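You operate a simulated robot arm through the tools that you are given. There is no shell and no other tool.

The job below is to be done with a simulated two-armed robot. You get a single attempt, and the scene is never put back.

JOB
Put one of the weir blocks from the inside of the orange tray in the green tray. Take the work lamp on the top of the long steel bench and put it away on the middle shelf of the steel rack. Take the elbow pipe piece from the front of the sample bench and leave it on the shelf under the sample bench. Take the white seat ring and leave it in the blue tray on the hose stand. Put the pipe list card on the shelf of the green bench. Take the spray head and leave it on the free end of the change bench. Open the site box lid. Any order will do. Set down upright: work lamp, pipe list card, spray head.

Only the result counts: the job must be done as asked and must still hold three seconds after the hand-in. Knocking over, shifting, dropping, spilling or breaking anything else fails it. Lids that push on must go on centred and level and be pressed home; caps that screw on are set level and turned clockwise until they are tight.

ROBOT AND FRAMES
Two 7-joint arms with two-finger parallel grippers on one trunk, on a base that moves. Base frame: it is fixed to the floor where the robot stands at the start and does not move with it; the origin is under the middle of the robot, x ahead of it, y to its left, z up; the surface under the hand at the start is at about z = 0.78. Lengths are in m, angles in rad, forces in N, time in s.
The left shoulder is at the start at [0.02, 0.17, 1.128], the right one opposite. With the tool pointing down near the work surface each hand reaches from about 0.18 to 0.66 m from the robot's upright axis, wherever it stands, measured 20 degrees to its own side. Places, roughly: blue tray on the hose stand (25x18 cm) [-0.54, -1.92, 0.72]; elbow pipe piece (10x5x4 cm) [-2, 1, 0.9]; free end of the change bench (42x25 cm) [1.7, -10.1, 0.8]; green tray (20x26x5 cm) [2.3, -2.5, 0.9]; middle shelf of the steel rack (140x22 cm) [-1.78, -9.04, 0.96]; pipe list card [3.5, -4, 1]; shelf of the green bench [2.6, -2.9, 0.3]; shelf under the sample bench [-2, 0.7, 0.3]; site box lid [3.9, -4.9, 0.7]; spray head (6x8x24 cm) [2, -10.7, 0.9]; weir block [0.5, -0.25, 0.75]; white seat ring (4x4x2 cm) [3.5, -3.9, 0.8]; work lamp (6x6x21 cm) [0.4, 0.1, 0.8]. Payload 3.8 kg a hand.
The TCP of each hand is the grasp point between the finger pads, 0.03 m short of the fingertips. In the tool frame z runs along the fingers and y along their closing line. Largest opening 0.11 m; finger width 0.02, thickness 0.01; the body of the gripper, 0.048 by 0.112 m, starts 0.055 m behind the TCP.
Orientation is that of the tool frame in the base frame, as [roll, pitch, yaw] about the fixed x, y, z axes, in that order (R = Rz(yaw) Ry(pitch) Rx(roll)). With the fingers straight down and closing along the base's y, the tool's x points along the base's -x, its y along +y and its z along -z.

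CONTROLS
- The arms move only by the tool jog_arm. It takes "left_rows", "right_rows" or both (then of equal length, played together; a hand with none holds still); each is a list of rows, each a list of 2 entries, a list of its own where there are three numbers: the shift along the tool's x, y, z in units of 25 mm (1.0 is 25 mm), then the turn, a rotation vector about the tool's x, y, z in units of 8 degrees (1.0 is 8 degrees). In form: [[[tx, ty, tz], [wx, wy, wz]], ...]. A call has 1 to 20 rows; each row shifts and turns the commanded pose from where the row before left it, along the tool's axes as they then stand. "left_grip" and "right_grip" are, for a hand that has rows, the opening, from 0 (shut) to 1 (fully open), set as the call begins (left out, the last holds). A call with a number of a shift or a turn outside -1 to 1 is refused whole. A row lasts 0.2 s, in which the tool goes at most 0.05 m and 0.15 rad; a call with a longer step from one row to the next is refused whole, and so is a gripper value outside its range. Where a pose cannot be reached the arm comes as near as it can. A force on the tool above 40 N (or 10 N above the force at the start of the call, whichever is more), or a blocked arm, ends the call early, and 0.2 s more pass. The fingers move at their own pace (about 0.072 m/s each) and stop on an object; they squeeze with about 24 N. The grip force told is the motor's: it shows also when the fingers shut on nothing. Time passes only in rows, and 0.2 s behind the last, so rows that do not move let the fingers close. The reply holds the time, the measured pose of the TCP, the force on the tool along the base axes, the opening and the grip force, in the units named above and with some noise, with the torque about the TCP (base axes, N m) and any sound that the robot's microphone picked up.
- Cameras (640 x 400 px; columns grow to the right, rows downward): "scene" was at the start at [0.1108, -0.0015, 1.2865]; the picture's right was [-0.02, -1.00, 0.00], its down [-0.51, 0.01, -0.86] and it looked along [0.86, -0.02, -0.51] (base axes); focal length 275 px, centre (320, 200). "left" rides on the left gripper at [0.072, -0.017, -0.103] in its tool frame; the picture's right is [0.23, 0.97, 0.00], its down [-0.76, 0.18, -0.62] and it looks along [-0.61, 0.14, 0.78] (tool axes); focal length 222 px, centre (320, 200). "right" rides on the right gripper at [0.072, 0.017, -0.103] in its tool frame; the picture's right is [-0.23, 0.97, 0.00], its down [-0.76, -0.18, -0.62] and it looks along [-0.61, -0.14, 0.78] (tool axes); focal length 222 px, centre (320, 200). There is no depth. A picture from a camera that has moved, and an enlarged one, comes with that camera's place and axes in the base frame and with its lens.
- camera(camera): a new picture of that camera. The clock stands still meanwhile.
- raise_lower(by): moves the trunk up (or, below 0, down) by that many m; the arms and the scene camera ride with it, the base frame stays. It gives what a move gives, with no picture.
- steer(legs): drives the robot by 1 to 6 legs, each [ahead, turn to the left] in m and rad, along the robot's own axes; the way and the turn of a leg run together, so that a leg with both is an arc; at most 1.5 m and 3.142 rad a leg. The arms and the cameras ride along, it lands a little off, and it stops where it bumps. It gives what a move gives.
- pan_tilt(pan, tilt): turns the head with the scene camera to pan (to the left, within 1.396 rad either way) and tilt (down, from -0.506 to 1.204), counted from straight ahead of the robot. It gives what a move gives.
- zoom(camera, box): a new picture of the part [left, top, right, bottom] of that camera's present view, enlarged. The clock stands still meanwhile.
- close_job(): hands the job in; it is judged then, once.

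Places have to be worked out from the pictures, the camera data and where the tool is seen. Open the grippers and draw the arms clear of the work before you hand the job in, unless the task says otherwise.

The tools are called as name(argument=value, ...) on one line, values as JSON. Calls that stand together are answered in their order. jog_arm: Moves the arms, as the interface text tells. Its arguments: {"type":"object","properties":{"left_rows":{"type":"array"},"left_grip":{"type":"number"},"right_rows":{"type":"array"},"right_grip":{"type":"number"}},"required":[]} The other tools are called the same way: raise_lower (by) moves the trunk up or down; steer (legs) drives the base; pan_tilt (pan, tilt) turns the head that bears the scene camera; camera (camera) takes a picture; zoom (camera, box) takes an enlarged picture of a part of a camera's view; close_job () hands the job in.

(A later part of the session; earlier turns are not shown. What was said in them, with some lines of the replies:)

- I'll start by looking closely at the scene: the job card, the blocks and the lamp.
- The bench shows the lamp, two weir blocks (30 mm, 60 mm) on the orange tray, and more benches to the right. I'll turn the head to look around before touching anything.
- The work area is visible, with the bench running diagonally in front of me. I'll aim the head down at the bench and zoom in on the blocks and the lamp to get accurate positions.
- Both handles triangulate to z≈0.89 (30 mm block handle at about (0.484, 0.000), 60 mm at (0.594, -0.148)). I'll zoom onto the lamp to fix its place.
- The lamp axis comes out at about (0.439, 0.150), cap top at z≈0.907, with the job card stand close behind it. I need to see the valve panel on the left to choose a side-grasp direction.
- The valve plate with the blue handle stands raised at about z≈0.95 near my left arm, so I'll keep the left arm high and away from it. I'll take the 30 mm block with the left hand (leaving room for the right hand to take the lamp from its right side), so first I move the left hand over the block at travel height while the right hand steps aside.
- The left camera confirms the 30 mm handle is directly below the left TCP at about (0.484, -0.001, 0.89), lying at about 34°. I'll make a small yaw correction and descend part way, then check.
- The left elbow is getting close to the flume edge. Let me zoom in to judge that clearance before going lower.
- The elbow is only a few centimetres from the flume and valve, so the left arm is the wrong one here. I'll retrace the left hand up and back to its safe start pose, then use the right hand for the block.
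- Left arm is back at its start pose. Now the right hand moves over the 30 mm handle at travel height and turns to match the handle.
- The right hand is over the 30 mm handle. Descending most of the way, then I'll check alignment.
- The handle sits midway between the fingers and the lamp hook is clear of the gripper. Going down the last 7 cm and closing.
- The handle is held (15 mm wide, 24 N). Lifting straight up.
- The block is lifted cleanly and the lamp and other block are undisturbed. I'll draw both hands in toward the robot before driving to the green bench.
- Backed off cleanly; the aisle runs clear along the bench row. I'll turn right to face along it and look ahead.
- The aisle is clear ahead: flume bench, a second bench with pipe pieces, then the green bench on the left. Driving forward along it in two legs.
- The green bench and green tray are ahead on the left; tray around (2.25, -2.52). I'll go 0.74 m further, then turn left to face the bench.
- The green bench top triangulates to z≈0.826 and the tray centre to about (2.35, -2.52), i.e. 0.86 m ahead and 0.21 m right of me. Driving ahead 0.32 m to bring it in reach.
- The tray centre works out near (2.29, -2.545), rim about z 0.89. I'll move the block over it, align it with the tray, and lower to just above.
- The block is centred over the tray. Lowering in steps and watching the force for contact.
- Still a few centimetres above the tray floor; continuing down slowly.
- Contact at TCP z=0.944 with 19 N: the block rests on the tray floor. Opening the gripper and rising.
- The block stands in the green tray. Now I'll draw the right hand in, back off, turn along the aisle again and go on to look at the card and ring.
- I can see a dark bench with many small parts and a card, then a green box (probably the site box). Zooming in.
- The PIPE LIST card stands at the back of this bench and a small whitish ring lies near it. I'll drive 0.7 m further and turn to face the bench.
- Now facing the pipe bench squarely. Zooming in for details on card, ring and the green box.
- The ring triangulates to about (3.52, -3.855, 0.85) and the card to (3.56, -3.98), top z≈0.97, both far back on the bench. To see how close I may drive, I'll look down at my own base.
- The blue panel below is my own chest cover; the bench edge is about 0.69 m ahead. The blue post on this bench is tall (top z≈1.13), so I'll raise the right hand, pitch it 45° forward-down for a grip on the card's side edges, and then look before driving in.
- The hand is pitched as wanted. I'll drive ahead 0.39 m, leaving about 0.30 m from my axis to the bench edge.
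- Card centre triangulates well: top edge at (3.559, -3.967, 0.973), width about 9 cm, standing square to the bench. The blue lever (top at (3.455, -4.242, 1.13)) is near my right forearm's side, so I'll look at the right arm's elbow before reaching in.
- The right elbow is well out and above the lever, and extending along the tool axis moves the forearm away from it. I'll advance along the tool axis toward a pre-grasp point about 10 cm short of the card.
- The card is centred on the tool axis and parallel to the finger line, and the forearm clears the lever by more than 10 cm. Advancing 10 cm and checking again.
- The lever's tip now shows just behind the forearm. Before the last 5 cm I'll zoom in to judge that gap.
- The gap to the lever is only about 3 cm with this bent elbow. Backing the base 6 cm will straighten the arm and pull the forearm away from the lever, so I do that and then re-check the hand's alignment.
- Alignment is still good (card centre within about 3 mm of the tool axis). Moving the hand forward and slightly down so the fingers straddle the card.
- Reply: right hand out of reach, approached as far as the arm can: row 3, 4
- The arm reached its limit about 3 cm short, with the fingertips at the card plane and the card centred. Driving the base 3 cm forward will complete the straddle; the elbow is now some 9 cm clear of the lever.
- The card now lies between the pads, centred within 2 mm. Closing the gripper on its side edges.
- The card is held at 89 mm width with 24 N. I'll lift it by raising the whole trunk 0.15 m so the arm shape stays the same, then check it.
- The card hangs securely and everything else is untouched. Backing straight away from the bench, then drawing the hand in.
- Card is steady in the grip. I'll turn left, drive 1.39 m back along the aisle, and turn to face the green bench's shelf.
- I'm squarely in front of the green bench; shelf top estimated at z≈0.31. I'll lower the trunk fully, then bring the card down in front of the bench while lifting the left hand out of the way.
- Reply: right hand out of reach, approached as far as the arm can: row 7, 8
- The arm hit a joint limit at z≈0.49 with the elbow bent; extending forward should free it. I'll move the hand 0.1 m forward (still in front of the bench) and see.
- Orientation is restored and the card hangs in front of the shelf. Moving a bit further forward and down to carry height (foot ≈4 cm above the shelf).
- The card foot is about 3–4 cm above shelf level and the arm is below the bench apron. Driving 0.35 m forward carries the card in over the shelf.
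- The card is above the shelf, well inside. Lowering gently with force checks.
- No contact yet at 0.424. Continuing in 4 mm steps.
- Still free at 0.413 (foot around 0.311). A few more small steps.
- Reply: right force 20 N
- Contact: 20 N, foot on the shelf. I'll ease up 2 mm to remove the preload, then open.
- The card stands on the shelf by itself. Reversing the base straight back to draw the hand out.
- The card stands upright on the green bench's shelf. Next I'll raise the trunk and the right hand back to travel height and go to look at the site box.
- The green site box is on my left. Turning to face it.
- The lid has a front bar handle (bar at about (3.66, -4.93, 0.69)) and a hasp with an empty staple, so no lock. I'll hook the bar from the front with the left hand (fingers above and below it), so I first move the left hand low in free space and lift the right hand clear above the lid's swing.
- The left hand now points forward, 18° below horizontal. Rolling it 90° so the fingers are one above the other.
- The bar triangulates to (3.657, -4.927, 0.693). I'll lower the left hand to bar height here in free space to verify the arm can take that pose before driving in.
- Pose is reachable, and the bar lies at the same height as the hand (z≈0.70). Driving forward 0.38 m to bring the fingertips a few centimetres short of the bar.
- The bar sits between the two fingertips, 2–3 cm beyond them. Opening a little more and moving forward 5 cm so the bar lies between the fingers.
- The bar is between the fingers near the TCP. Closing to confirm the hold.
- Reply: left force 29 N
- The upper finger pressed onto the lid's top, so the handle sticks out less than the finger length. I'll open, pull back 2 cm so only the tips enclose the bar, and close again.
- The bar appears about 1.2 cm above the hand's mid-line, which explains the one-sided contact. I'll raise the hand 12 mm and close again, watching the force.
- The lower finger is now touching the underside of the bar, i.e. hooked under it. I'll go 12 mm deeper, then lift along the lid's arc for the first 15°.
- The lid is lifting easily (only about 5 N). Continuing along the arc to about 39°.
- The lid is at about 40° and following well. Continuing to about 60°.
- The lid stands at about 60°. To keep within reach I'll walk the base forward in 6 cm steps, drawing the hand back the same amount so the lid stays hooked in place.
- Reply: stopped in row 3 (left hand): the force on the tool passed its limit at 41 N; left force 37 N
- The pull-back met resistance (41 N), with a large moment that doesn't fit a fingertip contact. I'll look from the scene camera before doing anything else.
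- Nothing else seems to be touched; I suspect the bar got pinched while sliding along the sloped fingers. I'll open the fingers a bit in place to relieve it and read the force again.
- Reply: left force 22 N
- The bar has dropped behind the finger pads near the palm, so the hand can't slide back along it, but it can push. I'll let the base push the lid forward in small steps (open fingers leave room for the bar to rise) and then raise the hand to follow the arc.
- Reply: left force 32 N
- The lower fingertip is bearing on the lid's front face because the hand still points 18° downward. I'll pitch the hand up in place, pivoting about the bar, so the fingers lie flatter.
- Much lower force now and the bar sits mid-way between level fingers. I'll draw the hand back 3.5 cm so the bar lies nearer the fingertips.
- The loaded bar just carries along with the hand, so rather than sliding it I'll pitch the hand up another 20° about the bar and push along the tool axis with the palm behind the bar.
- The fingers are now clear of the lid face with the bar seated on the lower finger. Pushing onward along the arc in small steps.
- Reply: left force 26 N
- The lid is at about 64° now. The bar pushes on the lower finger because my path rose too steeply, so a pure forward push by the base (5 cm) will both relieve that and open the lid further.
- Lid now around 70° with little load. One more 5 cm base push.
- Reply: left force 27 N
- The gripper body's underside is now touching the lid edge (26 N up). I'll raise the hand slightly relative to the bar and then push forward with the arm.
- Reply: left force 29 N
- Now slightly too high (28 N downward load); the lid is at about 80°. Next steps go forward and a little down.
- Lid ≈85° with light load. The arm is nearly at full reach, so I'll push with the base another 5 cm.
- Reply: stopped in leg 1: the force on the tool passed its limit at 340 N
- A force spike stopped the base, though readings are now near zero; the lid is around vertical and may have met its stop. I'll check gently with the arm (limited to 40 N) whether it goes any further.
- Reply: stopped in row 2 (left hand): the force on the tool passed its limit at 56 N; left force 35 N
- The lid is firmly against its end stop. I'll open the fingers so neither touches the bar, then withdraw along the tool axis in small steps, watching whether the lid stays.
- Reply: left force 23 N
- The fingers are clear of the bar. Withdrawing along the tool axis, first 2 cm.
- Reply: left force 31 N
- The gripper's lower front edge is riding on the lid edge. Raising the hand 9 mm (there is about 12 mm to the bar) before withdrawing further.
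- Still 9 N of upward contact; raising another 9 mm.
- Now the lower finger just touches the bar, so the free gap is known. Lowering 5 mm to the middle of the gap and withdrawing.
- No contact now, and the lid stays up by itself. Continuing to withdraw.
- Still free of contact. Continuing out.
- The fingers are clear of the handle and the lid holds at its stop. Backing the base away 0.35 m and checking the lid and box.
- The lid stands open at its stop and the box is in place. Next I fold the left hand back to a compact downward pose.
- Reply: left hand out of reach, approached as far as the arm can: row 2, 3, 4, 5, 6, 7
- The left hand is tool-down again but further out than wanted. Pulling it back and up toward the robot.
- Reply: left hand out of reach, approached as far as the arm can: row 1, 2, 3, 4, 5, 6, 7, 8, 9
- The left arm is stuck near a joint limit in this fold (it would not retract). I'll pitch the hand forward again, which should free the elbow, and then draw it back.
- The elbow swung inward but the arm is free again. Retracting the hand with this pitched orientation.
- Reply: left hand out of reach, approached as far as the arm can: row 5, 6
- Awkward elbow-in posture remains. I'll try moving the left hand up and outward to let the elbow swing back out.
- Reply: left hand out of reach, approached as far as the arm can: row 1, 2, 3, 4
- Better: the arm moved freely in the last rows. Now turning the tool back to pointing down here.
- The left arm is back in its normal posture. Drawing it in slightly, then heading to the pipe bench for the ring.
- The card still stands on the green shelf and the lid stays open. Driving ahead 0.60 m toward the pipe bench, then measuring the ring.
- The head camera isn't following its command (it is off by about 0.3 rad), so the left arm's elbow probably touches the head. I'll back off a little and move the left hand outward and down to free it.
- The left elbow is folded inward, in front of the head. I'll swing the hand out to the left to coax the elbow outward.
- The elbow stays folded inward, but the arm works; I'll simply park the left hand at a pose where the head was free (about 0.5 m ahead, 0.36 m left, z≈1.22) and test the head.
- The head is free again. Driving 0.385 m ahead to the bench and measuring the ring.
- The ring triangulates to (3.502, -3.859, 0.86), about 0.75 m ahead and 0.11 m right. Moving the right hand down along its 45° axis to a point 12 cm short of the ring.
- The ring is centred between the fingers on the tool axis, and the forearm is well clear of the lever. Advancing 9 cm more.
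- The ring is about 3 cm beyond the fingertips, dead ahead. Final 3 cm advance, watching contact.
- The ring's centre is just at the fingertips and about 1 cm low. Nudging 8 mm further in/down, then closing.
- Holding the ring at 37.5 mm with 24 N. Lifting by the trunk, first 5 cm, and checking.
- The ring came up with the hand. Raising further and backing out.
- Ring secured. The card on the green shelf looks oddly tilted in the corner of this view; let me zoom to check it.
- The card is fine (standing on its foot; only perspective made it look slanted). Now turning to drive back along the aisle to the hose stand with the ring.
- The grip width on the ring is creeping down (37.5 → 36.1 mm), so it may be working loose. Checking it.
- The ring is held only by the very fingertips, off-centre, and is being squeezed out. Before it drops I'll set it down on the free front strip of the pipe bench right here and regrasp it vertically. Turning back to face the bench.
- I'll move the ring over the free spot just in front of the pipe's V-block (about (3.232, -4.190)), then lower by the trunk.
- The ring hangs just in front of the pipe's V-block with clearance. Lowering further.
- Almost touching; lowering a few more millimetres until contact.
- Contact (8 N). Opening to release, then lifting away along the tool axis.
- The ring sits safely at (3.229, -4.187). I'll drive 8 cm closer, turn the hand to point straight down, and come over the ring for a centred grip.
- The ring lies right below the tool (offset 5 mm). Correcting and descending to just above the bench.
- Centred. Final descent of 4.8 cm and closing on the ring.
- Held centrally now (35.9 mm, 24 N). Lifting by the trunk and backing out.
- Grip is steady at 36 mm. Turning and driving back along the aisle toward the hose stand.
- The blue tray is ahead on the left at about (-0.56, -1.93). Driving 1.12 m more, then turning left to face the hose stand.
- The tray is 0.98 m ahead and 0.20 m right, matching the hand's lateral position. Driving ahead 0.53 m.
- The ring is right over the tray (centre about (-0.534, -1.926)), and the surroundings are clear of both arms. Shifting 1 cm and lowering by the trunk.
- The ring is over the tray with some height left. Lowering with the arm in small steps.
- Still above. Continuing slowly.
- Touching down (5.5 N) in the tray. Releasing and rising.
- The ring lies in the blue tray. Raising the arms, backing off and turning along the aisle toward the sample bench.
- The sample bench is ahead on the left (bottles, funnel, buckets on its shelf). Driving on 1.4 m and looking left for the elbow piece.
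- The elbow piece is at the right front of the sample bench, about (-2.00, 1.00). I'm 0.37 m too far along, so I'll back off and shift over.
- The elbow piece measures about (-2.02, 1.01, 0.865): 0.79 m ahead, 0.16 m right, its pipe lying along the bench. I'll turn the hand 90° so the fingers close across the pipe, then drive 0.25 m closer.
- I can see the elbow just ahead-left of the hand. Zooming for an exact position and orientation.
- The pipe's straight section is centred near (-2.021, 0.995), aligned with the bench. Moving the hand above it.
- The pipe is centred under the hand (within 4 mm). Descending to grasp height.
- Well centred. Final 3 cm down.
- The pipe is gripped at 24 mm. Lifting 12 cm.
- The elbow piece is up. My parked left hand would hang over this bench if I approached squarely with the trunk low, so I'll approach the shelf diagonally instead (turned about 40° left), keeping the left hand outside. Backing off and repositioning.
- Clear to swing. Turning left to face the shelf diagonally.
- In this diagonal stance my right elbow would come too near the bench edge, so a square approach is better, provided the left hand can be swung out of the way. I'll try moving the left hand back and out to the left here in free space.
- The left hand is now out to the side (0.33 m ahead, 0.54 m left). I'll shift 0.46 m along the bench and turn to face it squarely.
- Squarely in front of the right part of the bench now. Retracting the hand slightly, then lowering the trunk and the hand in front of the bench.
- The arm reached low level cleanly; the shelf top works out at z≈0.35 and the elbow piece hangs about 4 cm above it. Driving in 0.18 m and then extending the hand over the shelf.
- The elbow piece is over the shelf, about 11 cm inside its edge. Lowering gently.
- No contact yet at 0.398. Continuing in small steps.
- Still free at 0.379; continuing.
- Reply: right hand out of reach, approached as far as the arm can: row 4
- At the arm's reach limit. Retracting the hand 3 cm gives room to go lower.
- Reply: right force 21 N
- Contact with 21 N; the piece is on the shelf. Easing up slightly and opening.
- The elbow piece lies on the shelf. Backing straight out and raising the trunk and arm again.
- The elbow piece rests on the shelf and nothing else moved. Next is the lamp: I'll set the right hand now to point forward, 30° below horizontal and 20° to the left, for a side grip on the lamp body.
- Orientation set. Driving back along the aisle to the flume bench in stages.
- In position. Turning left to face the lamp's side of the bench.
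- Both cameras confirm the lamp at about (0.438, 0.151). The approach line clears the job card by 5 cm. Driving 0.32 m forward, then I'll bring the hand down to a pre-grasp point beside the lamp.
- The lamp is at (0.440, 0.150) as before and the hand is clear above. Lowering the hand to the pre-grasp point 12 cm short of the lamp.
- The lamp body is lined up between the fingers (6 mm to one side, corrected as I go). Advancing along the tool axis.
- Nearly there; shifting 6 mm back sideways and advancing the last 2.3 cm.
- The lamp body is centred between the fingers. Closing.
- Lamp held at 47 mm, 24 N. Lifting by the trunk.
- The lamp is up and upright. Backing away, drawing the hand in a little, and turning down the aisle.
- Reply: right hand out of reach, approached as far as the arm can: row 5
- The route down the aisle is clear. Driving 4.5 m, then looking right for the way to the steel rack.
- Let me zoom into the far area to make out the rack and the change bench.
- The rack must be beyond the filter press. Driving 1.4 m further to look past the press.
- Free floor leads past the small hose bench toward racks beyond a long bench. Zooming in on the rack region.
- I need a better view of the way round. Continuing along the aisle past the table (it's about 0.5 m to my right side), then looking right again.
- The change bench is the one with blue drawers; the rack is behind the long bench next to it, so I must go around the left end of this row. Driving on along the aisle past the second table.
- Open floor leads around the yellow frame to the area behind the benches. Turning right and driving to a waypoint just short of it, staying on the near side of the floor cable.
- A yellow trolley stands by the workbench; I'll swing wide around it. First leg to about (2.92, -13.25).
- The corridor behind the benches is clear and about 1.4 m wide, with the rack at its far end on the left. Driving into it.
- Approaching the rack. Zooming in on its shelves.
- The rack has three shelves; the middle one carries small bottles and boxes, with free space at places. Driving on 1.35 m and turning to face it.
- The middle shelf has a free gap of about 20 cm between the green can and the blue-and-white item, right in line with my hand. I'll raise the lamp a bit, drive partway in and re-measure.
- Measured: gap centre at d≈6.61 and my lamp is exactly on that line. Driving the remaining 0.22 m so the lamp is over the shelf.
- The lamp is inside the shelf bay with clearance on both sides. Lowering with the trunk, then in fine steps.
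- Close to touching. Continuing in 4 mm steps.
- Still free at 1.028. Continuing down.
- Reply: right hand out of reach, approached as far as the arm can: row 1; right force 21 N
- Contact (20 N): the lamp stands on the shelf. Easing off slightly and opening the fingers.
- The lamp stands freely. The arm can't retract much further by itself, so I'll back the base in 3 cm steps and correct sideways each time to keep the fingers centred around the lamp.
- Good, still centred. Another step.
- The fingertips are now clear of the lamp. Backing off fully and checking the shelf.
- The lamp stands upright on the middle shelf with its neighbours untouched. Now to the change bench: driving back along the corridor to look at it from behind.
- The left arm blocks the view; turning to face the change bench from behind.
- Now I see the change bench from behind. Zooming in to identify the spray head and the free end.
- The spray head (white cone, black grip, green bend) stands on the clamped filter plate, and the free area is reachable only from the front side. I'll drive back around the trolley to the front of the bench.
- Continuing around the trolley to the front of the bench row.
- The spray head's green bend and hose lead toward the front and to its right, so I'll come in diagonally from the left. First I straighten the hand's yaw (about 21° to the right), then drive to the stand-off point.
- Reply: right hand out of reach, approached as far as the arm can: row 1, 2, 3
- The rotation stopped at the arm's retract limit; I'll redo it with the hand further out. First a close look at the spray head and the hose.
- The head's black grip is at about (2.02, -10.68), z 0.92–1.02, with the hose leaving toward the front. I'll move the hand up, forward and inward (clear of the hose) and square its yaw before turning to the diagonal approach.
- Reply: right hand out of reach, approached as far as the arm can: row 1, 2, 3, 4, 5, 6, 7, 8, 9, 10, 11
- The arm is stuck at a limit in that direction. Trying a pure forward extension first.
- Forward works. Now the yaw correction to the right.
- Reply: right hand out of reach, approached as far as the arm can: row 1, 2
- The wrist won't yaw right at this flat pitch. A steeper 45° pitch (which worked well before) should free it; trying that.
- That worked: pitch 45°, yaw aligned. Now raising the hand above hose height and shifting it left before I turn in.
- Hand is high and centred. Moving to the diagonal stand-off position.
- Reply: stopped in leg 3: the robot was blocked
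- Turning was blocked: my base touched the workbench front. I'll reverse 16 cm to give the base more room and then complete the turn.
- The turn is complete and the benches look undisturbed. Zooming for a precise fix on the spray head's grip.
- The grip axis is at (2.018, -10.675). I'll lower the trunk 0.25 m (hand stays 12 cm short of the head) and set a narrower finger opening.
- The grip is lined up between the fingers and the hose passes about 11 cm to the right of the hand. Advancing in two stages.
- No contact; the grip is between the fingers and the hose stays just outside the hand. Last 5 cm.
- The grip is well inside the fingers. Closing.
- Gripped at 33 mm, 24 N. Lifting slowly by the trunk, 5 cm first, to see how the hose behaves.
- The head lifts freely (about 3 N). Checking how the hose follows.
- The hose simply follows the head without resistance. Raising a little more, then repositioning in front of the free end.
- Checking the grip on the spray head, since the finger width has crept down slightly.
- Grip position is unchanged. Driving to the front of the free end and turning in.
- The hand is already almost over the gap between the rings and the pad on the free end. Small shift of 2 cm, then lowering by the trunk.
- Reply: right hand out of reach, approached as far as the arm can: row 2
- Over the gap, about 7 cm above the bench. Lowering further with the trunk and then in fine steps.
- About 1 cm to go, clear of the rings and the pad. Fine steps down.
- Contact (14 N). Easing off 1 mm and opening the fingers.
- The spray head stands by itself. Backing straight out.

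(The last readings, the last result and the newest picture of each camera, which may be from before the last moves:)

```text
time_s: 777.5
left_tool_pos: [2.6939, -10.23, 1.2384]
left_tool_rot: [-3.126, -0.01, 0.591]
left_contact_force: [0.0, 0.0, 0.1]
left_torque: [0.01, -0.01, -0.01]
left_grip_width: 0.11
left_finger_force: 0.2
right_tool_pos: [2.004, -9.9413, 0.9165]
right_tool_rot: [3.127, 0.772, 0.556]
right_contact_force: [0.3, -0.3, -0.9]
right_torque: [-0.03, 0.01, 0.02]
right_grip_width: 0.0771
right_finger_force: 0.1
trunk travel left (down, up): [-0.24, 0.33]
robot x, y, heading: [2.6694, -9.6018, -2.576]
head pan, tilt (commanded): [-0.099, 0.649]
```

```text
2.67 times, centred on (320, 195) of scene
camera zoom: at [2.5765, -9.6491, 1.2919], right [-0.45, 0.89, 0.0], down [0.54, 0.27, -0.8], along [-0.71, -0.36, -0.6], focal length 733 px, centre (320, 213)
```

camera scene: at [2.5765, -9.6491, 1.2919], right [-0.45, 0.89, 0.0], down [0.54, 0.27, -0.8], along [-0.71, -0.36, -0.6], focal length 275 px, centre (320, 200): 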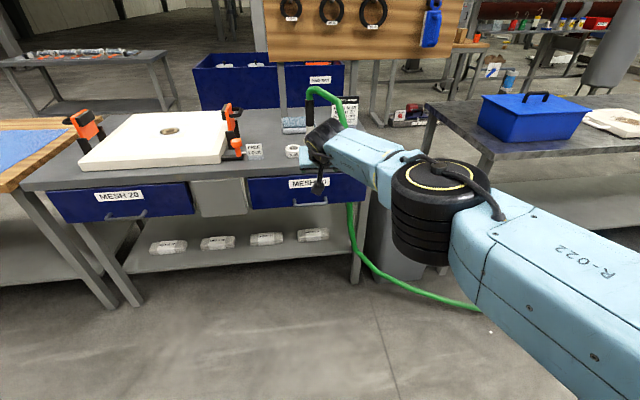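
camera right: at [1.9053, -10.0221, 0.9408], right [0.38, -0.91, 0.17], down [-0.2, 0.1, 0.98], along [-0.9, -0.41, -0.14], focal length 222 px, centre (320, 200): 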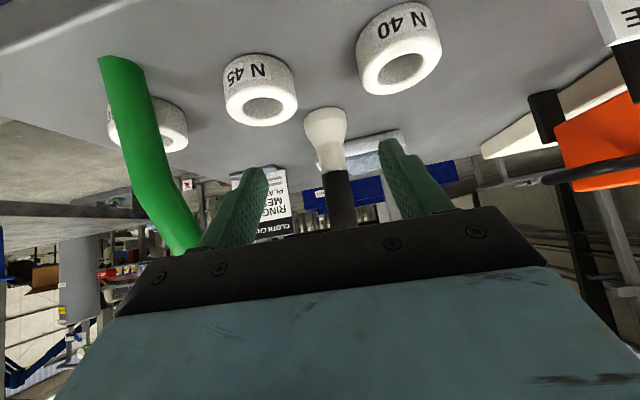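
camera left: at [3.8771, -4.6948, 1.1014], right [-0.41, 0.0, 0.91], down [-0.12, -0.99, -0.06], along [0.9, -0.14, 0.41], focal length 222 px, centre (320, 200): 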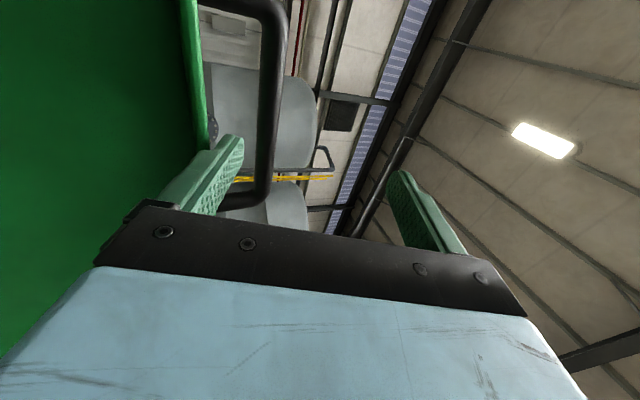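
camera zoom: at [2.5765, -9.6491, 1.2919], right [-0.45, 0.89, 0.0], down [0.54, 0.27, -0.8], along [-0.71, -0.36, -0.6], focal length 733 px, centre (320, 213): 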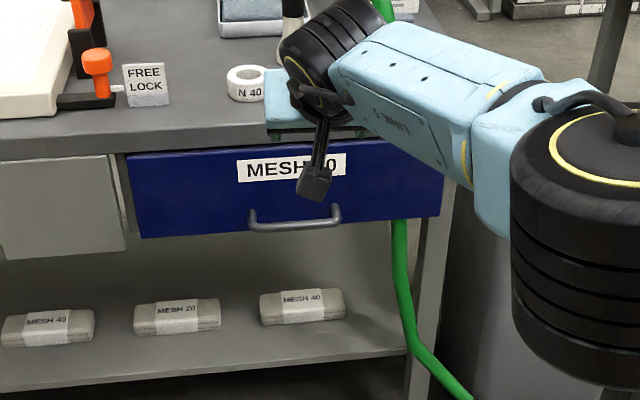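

Raising the trunk for an unobstructed check of the spray head.

raise_lower(by=0.2)

jog_arm(right_rows=[[[-0.6, -0.9, -0.6], [0, 0, 0]], [[-0.6, -0.9, -0.6], [0, 0, 0]], [[-0.6, -0.9, -0.6], [0, 0, 0]], [[-0.6, -0.9, -0.6], [0, 0, 0]], [[-0.6, -0.9, -0.6], [0, 0, 0]]], right_grip=1.0)

camera(camera="scene")

zoom(camera="scene", box=[200, 120, 420, 290])

```text
time_s: 779.7
left_tool_pos: [2.6925, -10.2303, 1.4363]
left_tool_rot: [-3.127, -0.009, 0.591]
left_contact_force: [0.7, -0.7, -0.1]
left_torque: [-0.03, 0.03, -0.02]
left_grip_width: 0.11
left_finger_force: 0.0
right_tool_pos: [2.0045, -9.9409, 1.1159]
right_tool_rot: [3.126, 0.769, 0.557]
right_contact_force: [-0.5, 0.1, -0.1]
right_torque: [0.01, 0.03, 0.04]
right_grip_width: 0.077
right_finger_force: 0.1
trunk travel left (down, up): [-0.44, 0.13]
robot x, y, heading: [2.671, -9.5985, -2.567]
head pan, tilt (commanded): [-0.099, 0.649]
```

```text
time_s: 780.9
left_tool_pos: [2.693, -10.2295, 1.4379]
left_tool_rot: [-3.126, -0.008, 0.591]
left_contact_force: [0.5, -1.0, -0.2]
left_torque: [0.02, 0.01, 0.01]
left_grip_width: 0.1101
left_finger_force: 0.1
right_tool_pos: [1.9403, -9.8469, 1.2209]
right_tool_rot: [3.125, 0.772, 0.557]
right_contact_force: [0.7, -0.1, 0.2]
right_torque: [-0.01, 0.0, 0.02]
right_grip_width: 0.1101
right_finger_force: 0.2
trunk travel left (down, up): [-0.44, 0.13]
robot x, y, heading: [2.6696, -9.5983, -2.573]
head pan, tilt (commanded): [-0.099, 0.649]
```

```text
taken
camera scene: at [2.5757, -9.6489, 1.4918], right [-0.45, 0.89, 0.0], down [0.54, 0.27, -0.8], along [-0.71, -0.36, -0.6], focal length 275 px, centre (320, 200)
```

scene: 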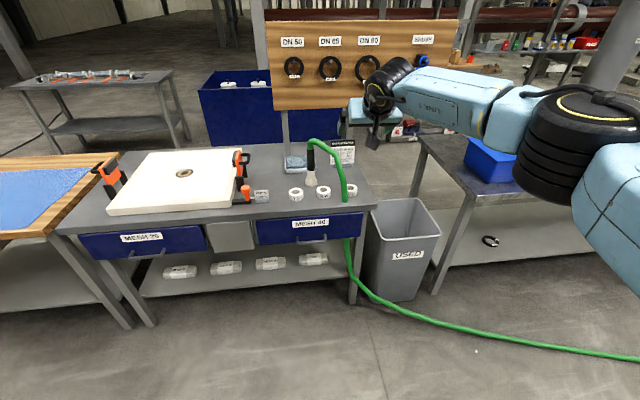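

```text
2.35 times, centred on (310, 205) of scene
camera zoom: at [2.5757, -9.6489, 1.4918], right [-0.45, 0.89, 0.0], down [0.54, 0.27, -0.8], along [-0.71, -0.36, -0.6], focal length 647 px, centre (344, 188)
```

zoom: 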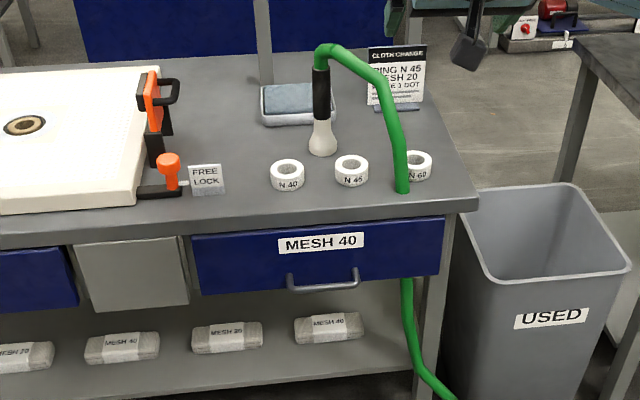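

The spray head stands upright on the free end, with rings, sign and pad untouched. Both grippers are open; I'll back off slightly so the arms are well clear and take a last look.

steer(legs=[[-0.1, 0]])

pan_tilt(pan=-1.3, tilt=0.25)

camera(camera="scene")

zoom(camera="scene", box=[320, 60, 640, 260])

```text
time_s: 782.1
left_tool_pos: [2.7778, -10.1761, 1.4378]
left_tool_rot: [-3.127, -0.01, 0.59]
left_contact_force: [0.7, -0.3, 1.0]
left_torque: [0.0, -0.03, 0.0]
left_grip_width: 0.1098
left_finger_force: 0.0
right_tool_pos: [2.0254, -9.7946, 1.2202]
right_tool_rot: [3.125, 0.771, 0.559]
right_contact_force: [0.1, 0.0, 0.1]
right_torque: [0.02, 0.03, 0.02]
right_grip_width: 0.11
right_finger_force: 0.1
trunk travel left (down, up): [-0.44, 0.13]
robot x, y, heading: [2.7552, -9.5447, -2.571]
head pan, tilt (commanded): [-0.099, 0.649]
```

```text
time_s: 783.5
left_tool_pos: [2.7764, -10.1764, 1.4366]
left_tool_rot: [-3.127, -0.011, 0.59]
left_contact_force: [0.2, 0.4, 0.0]
left_torque: [-0.01, 0.02, 0.0]
left_grip_width: 0.1099
left_finger_force: 0.1
right_tool_pos: [2.0246, -9.7945, 1.2189]
right_tool_rot: [3.127, 0.77, 0.558]
right_contact_force: [0.1, 0.8, 0.6]
right_torque: [-0.02, 0.04, -0.01]
right_grip_width: 0.1099
right_finger_force: 0.1
trunk travel left (down, up): [-0.44, 0.13]
robot x, y, heading: [2.7533, -9.5495, -2.572]
head pan, tilt (commanded): [-1.3, 0.25]
```

```text
taken
camera scene: at [2.6664, -9.4947, 1.5283], right [0.67, 0.75, 0.0], down [0.18, -0.16, -0.97], along [-0.72, 0.64, -0.25], focal length 275 px, centre (320, 200)
```

scene: 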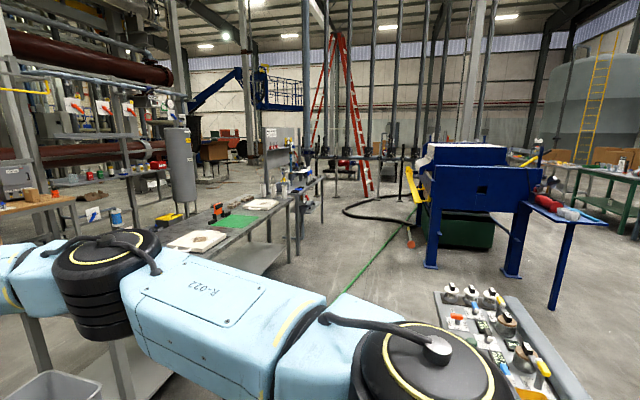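

```text
2.00 times, centred on (480, 160) of scene
camera zoom: at [2.6664, -9.4947, 1.5283], right [0.67, 0.75, 0.0], down [0.18, -0.16, -0.97], along [-0.72, 0.64, -0.25], focal length 550 px, centre (0, 280)
```

zoom: 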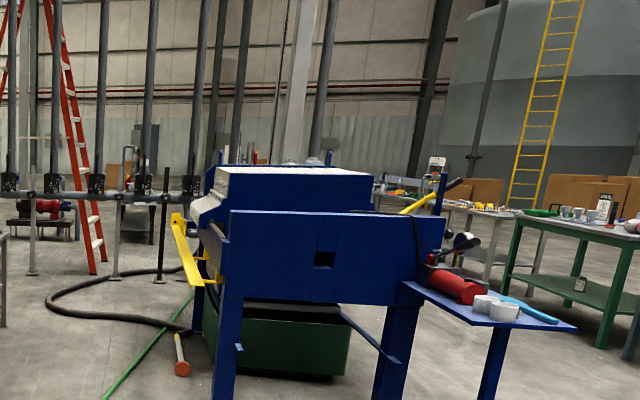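

From here I can see the card still standing on the green bench's shelf. The site box lid was still open when it last came into view. All seven items are done, both grippers are open and the arms are clear, so I'm handing in.

close_job()

```text
The job is handed in.
```

I've handed the job in with all seven items done. The hand-in reply gave no verdict, so what follows is what I saw at my last look at each one:

| Item | Where it is now |
|---|---|
| Weir block (30 mm) | Upright in the green tray |
| Work lamp | Upright on the middle shelf of the steel rack, in a gap between the items already there |
| Elbow pipe piece | On the shelf under the sample bench, with one nut about 2 cm from the front edge |
| White seat ring | In the blue tray on the hose stand |
| Pipe list card | Standing on the shelf of the green bench |
| Spray head | Upright on the free end of the change bench, between the rings and the pad |
| Site box lid | Open and resting against its stop |

**Knocks and detours:**
- **Site box lid:** while opening it I briefly pushed the lid against its stop, with a 340 N spike. The box and pallet looked unmoved in later pictures.
- **Workbench by the change bench:** my base touched its front once while turning. I backed off, and nothing appeared to shift.
- **Seat ring:** my first grip on it was slipping, so I set it down on the pipe bench and picked it up again before taking it to the tray.

Both grippers were open and the arms clear at hand-in.
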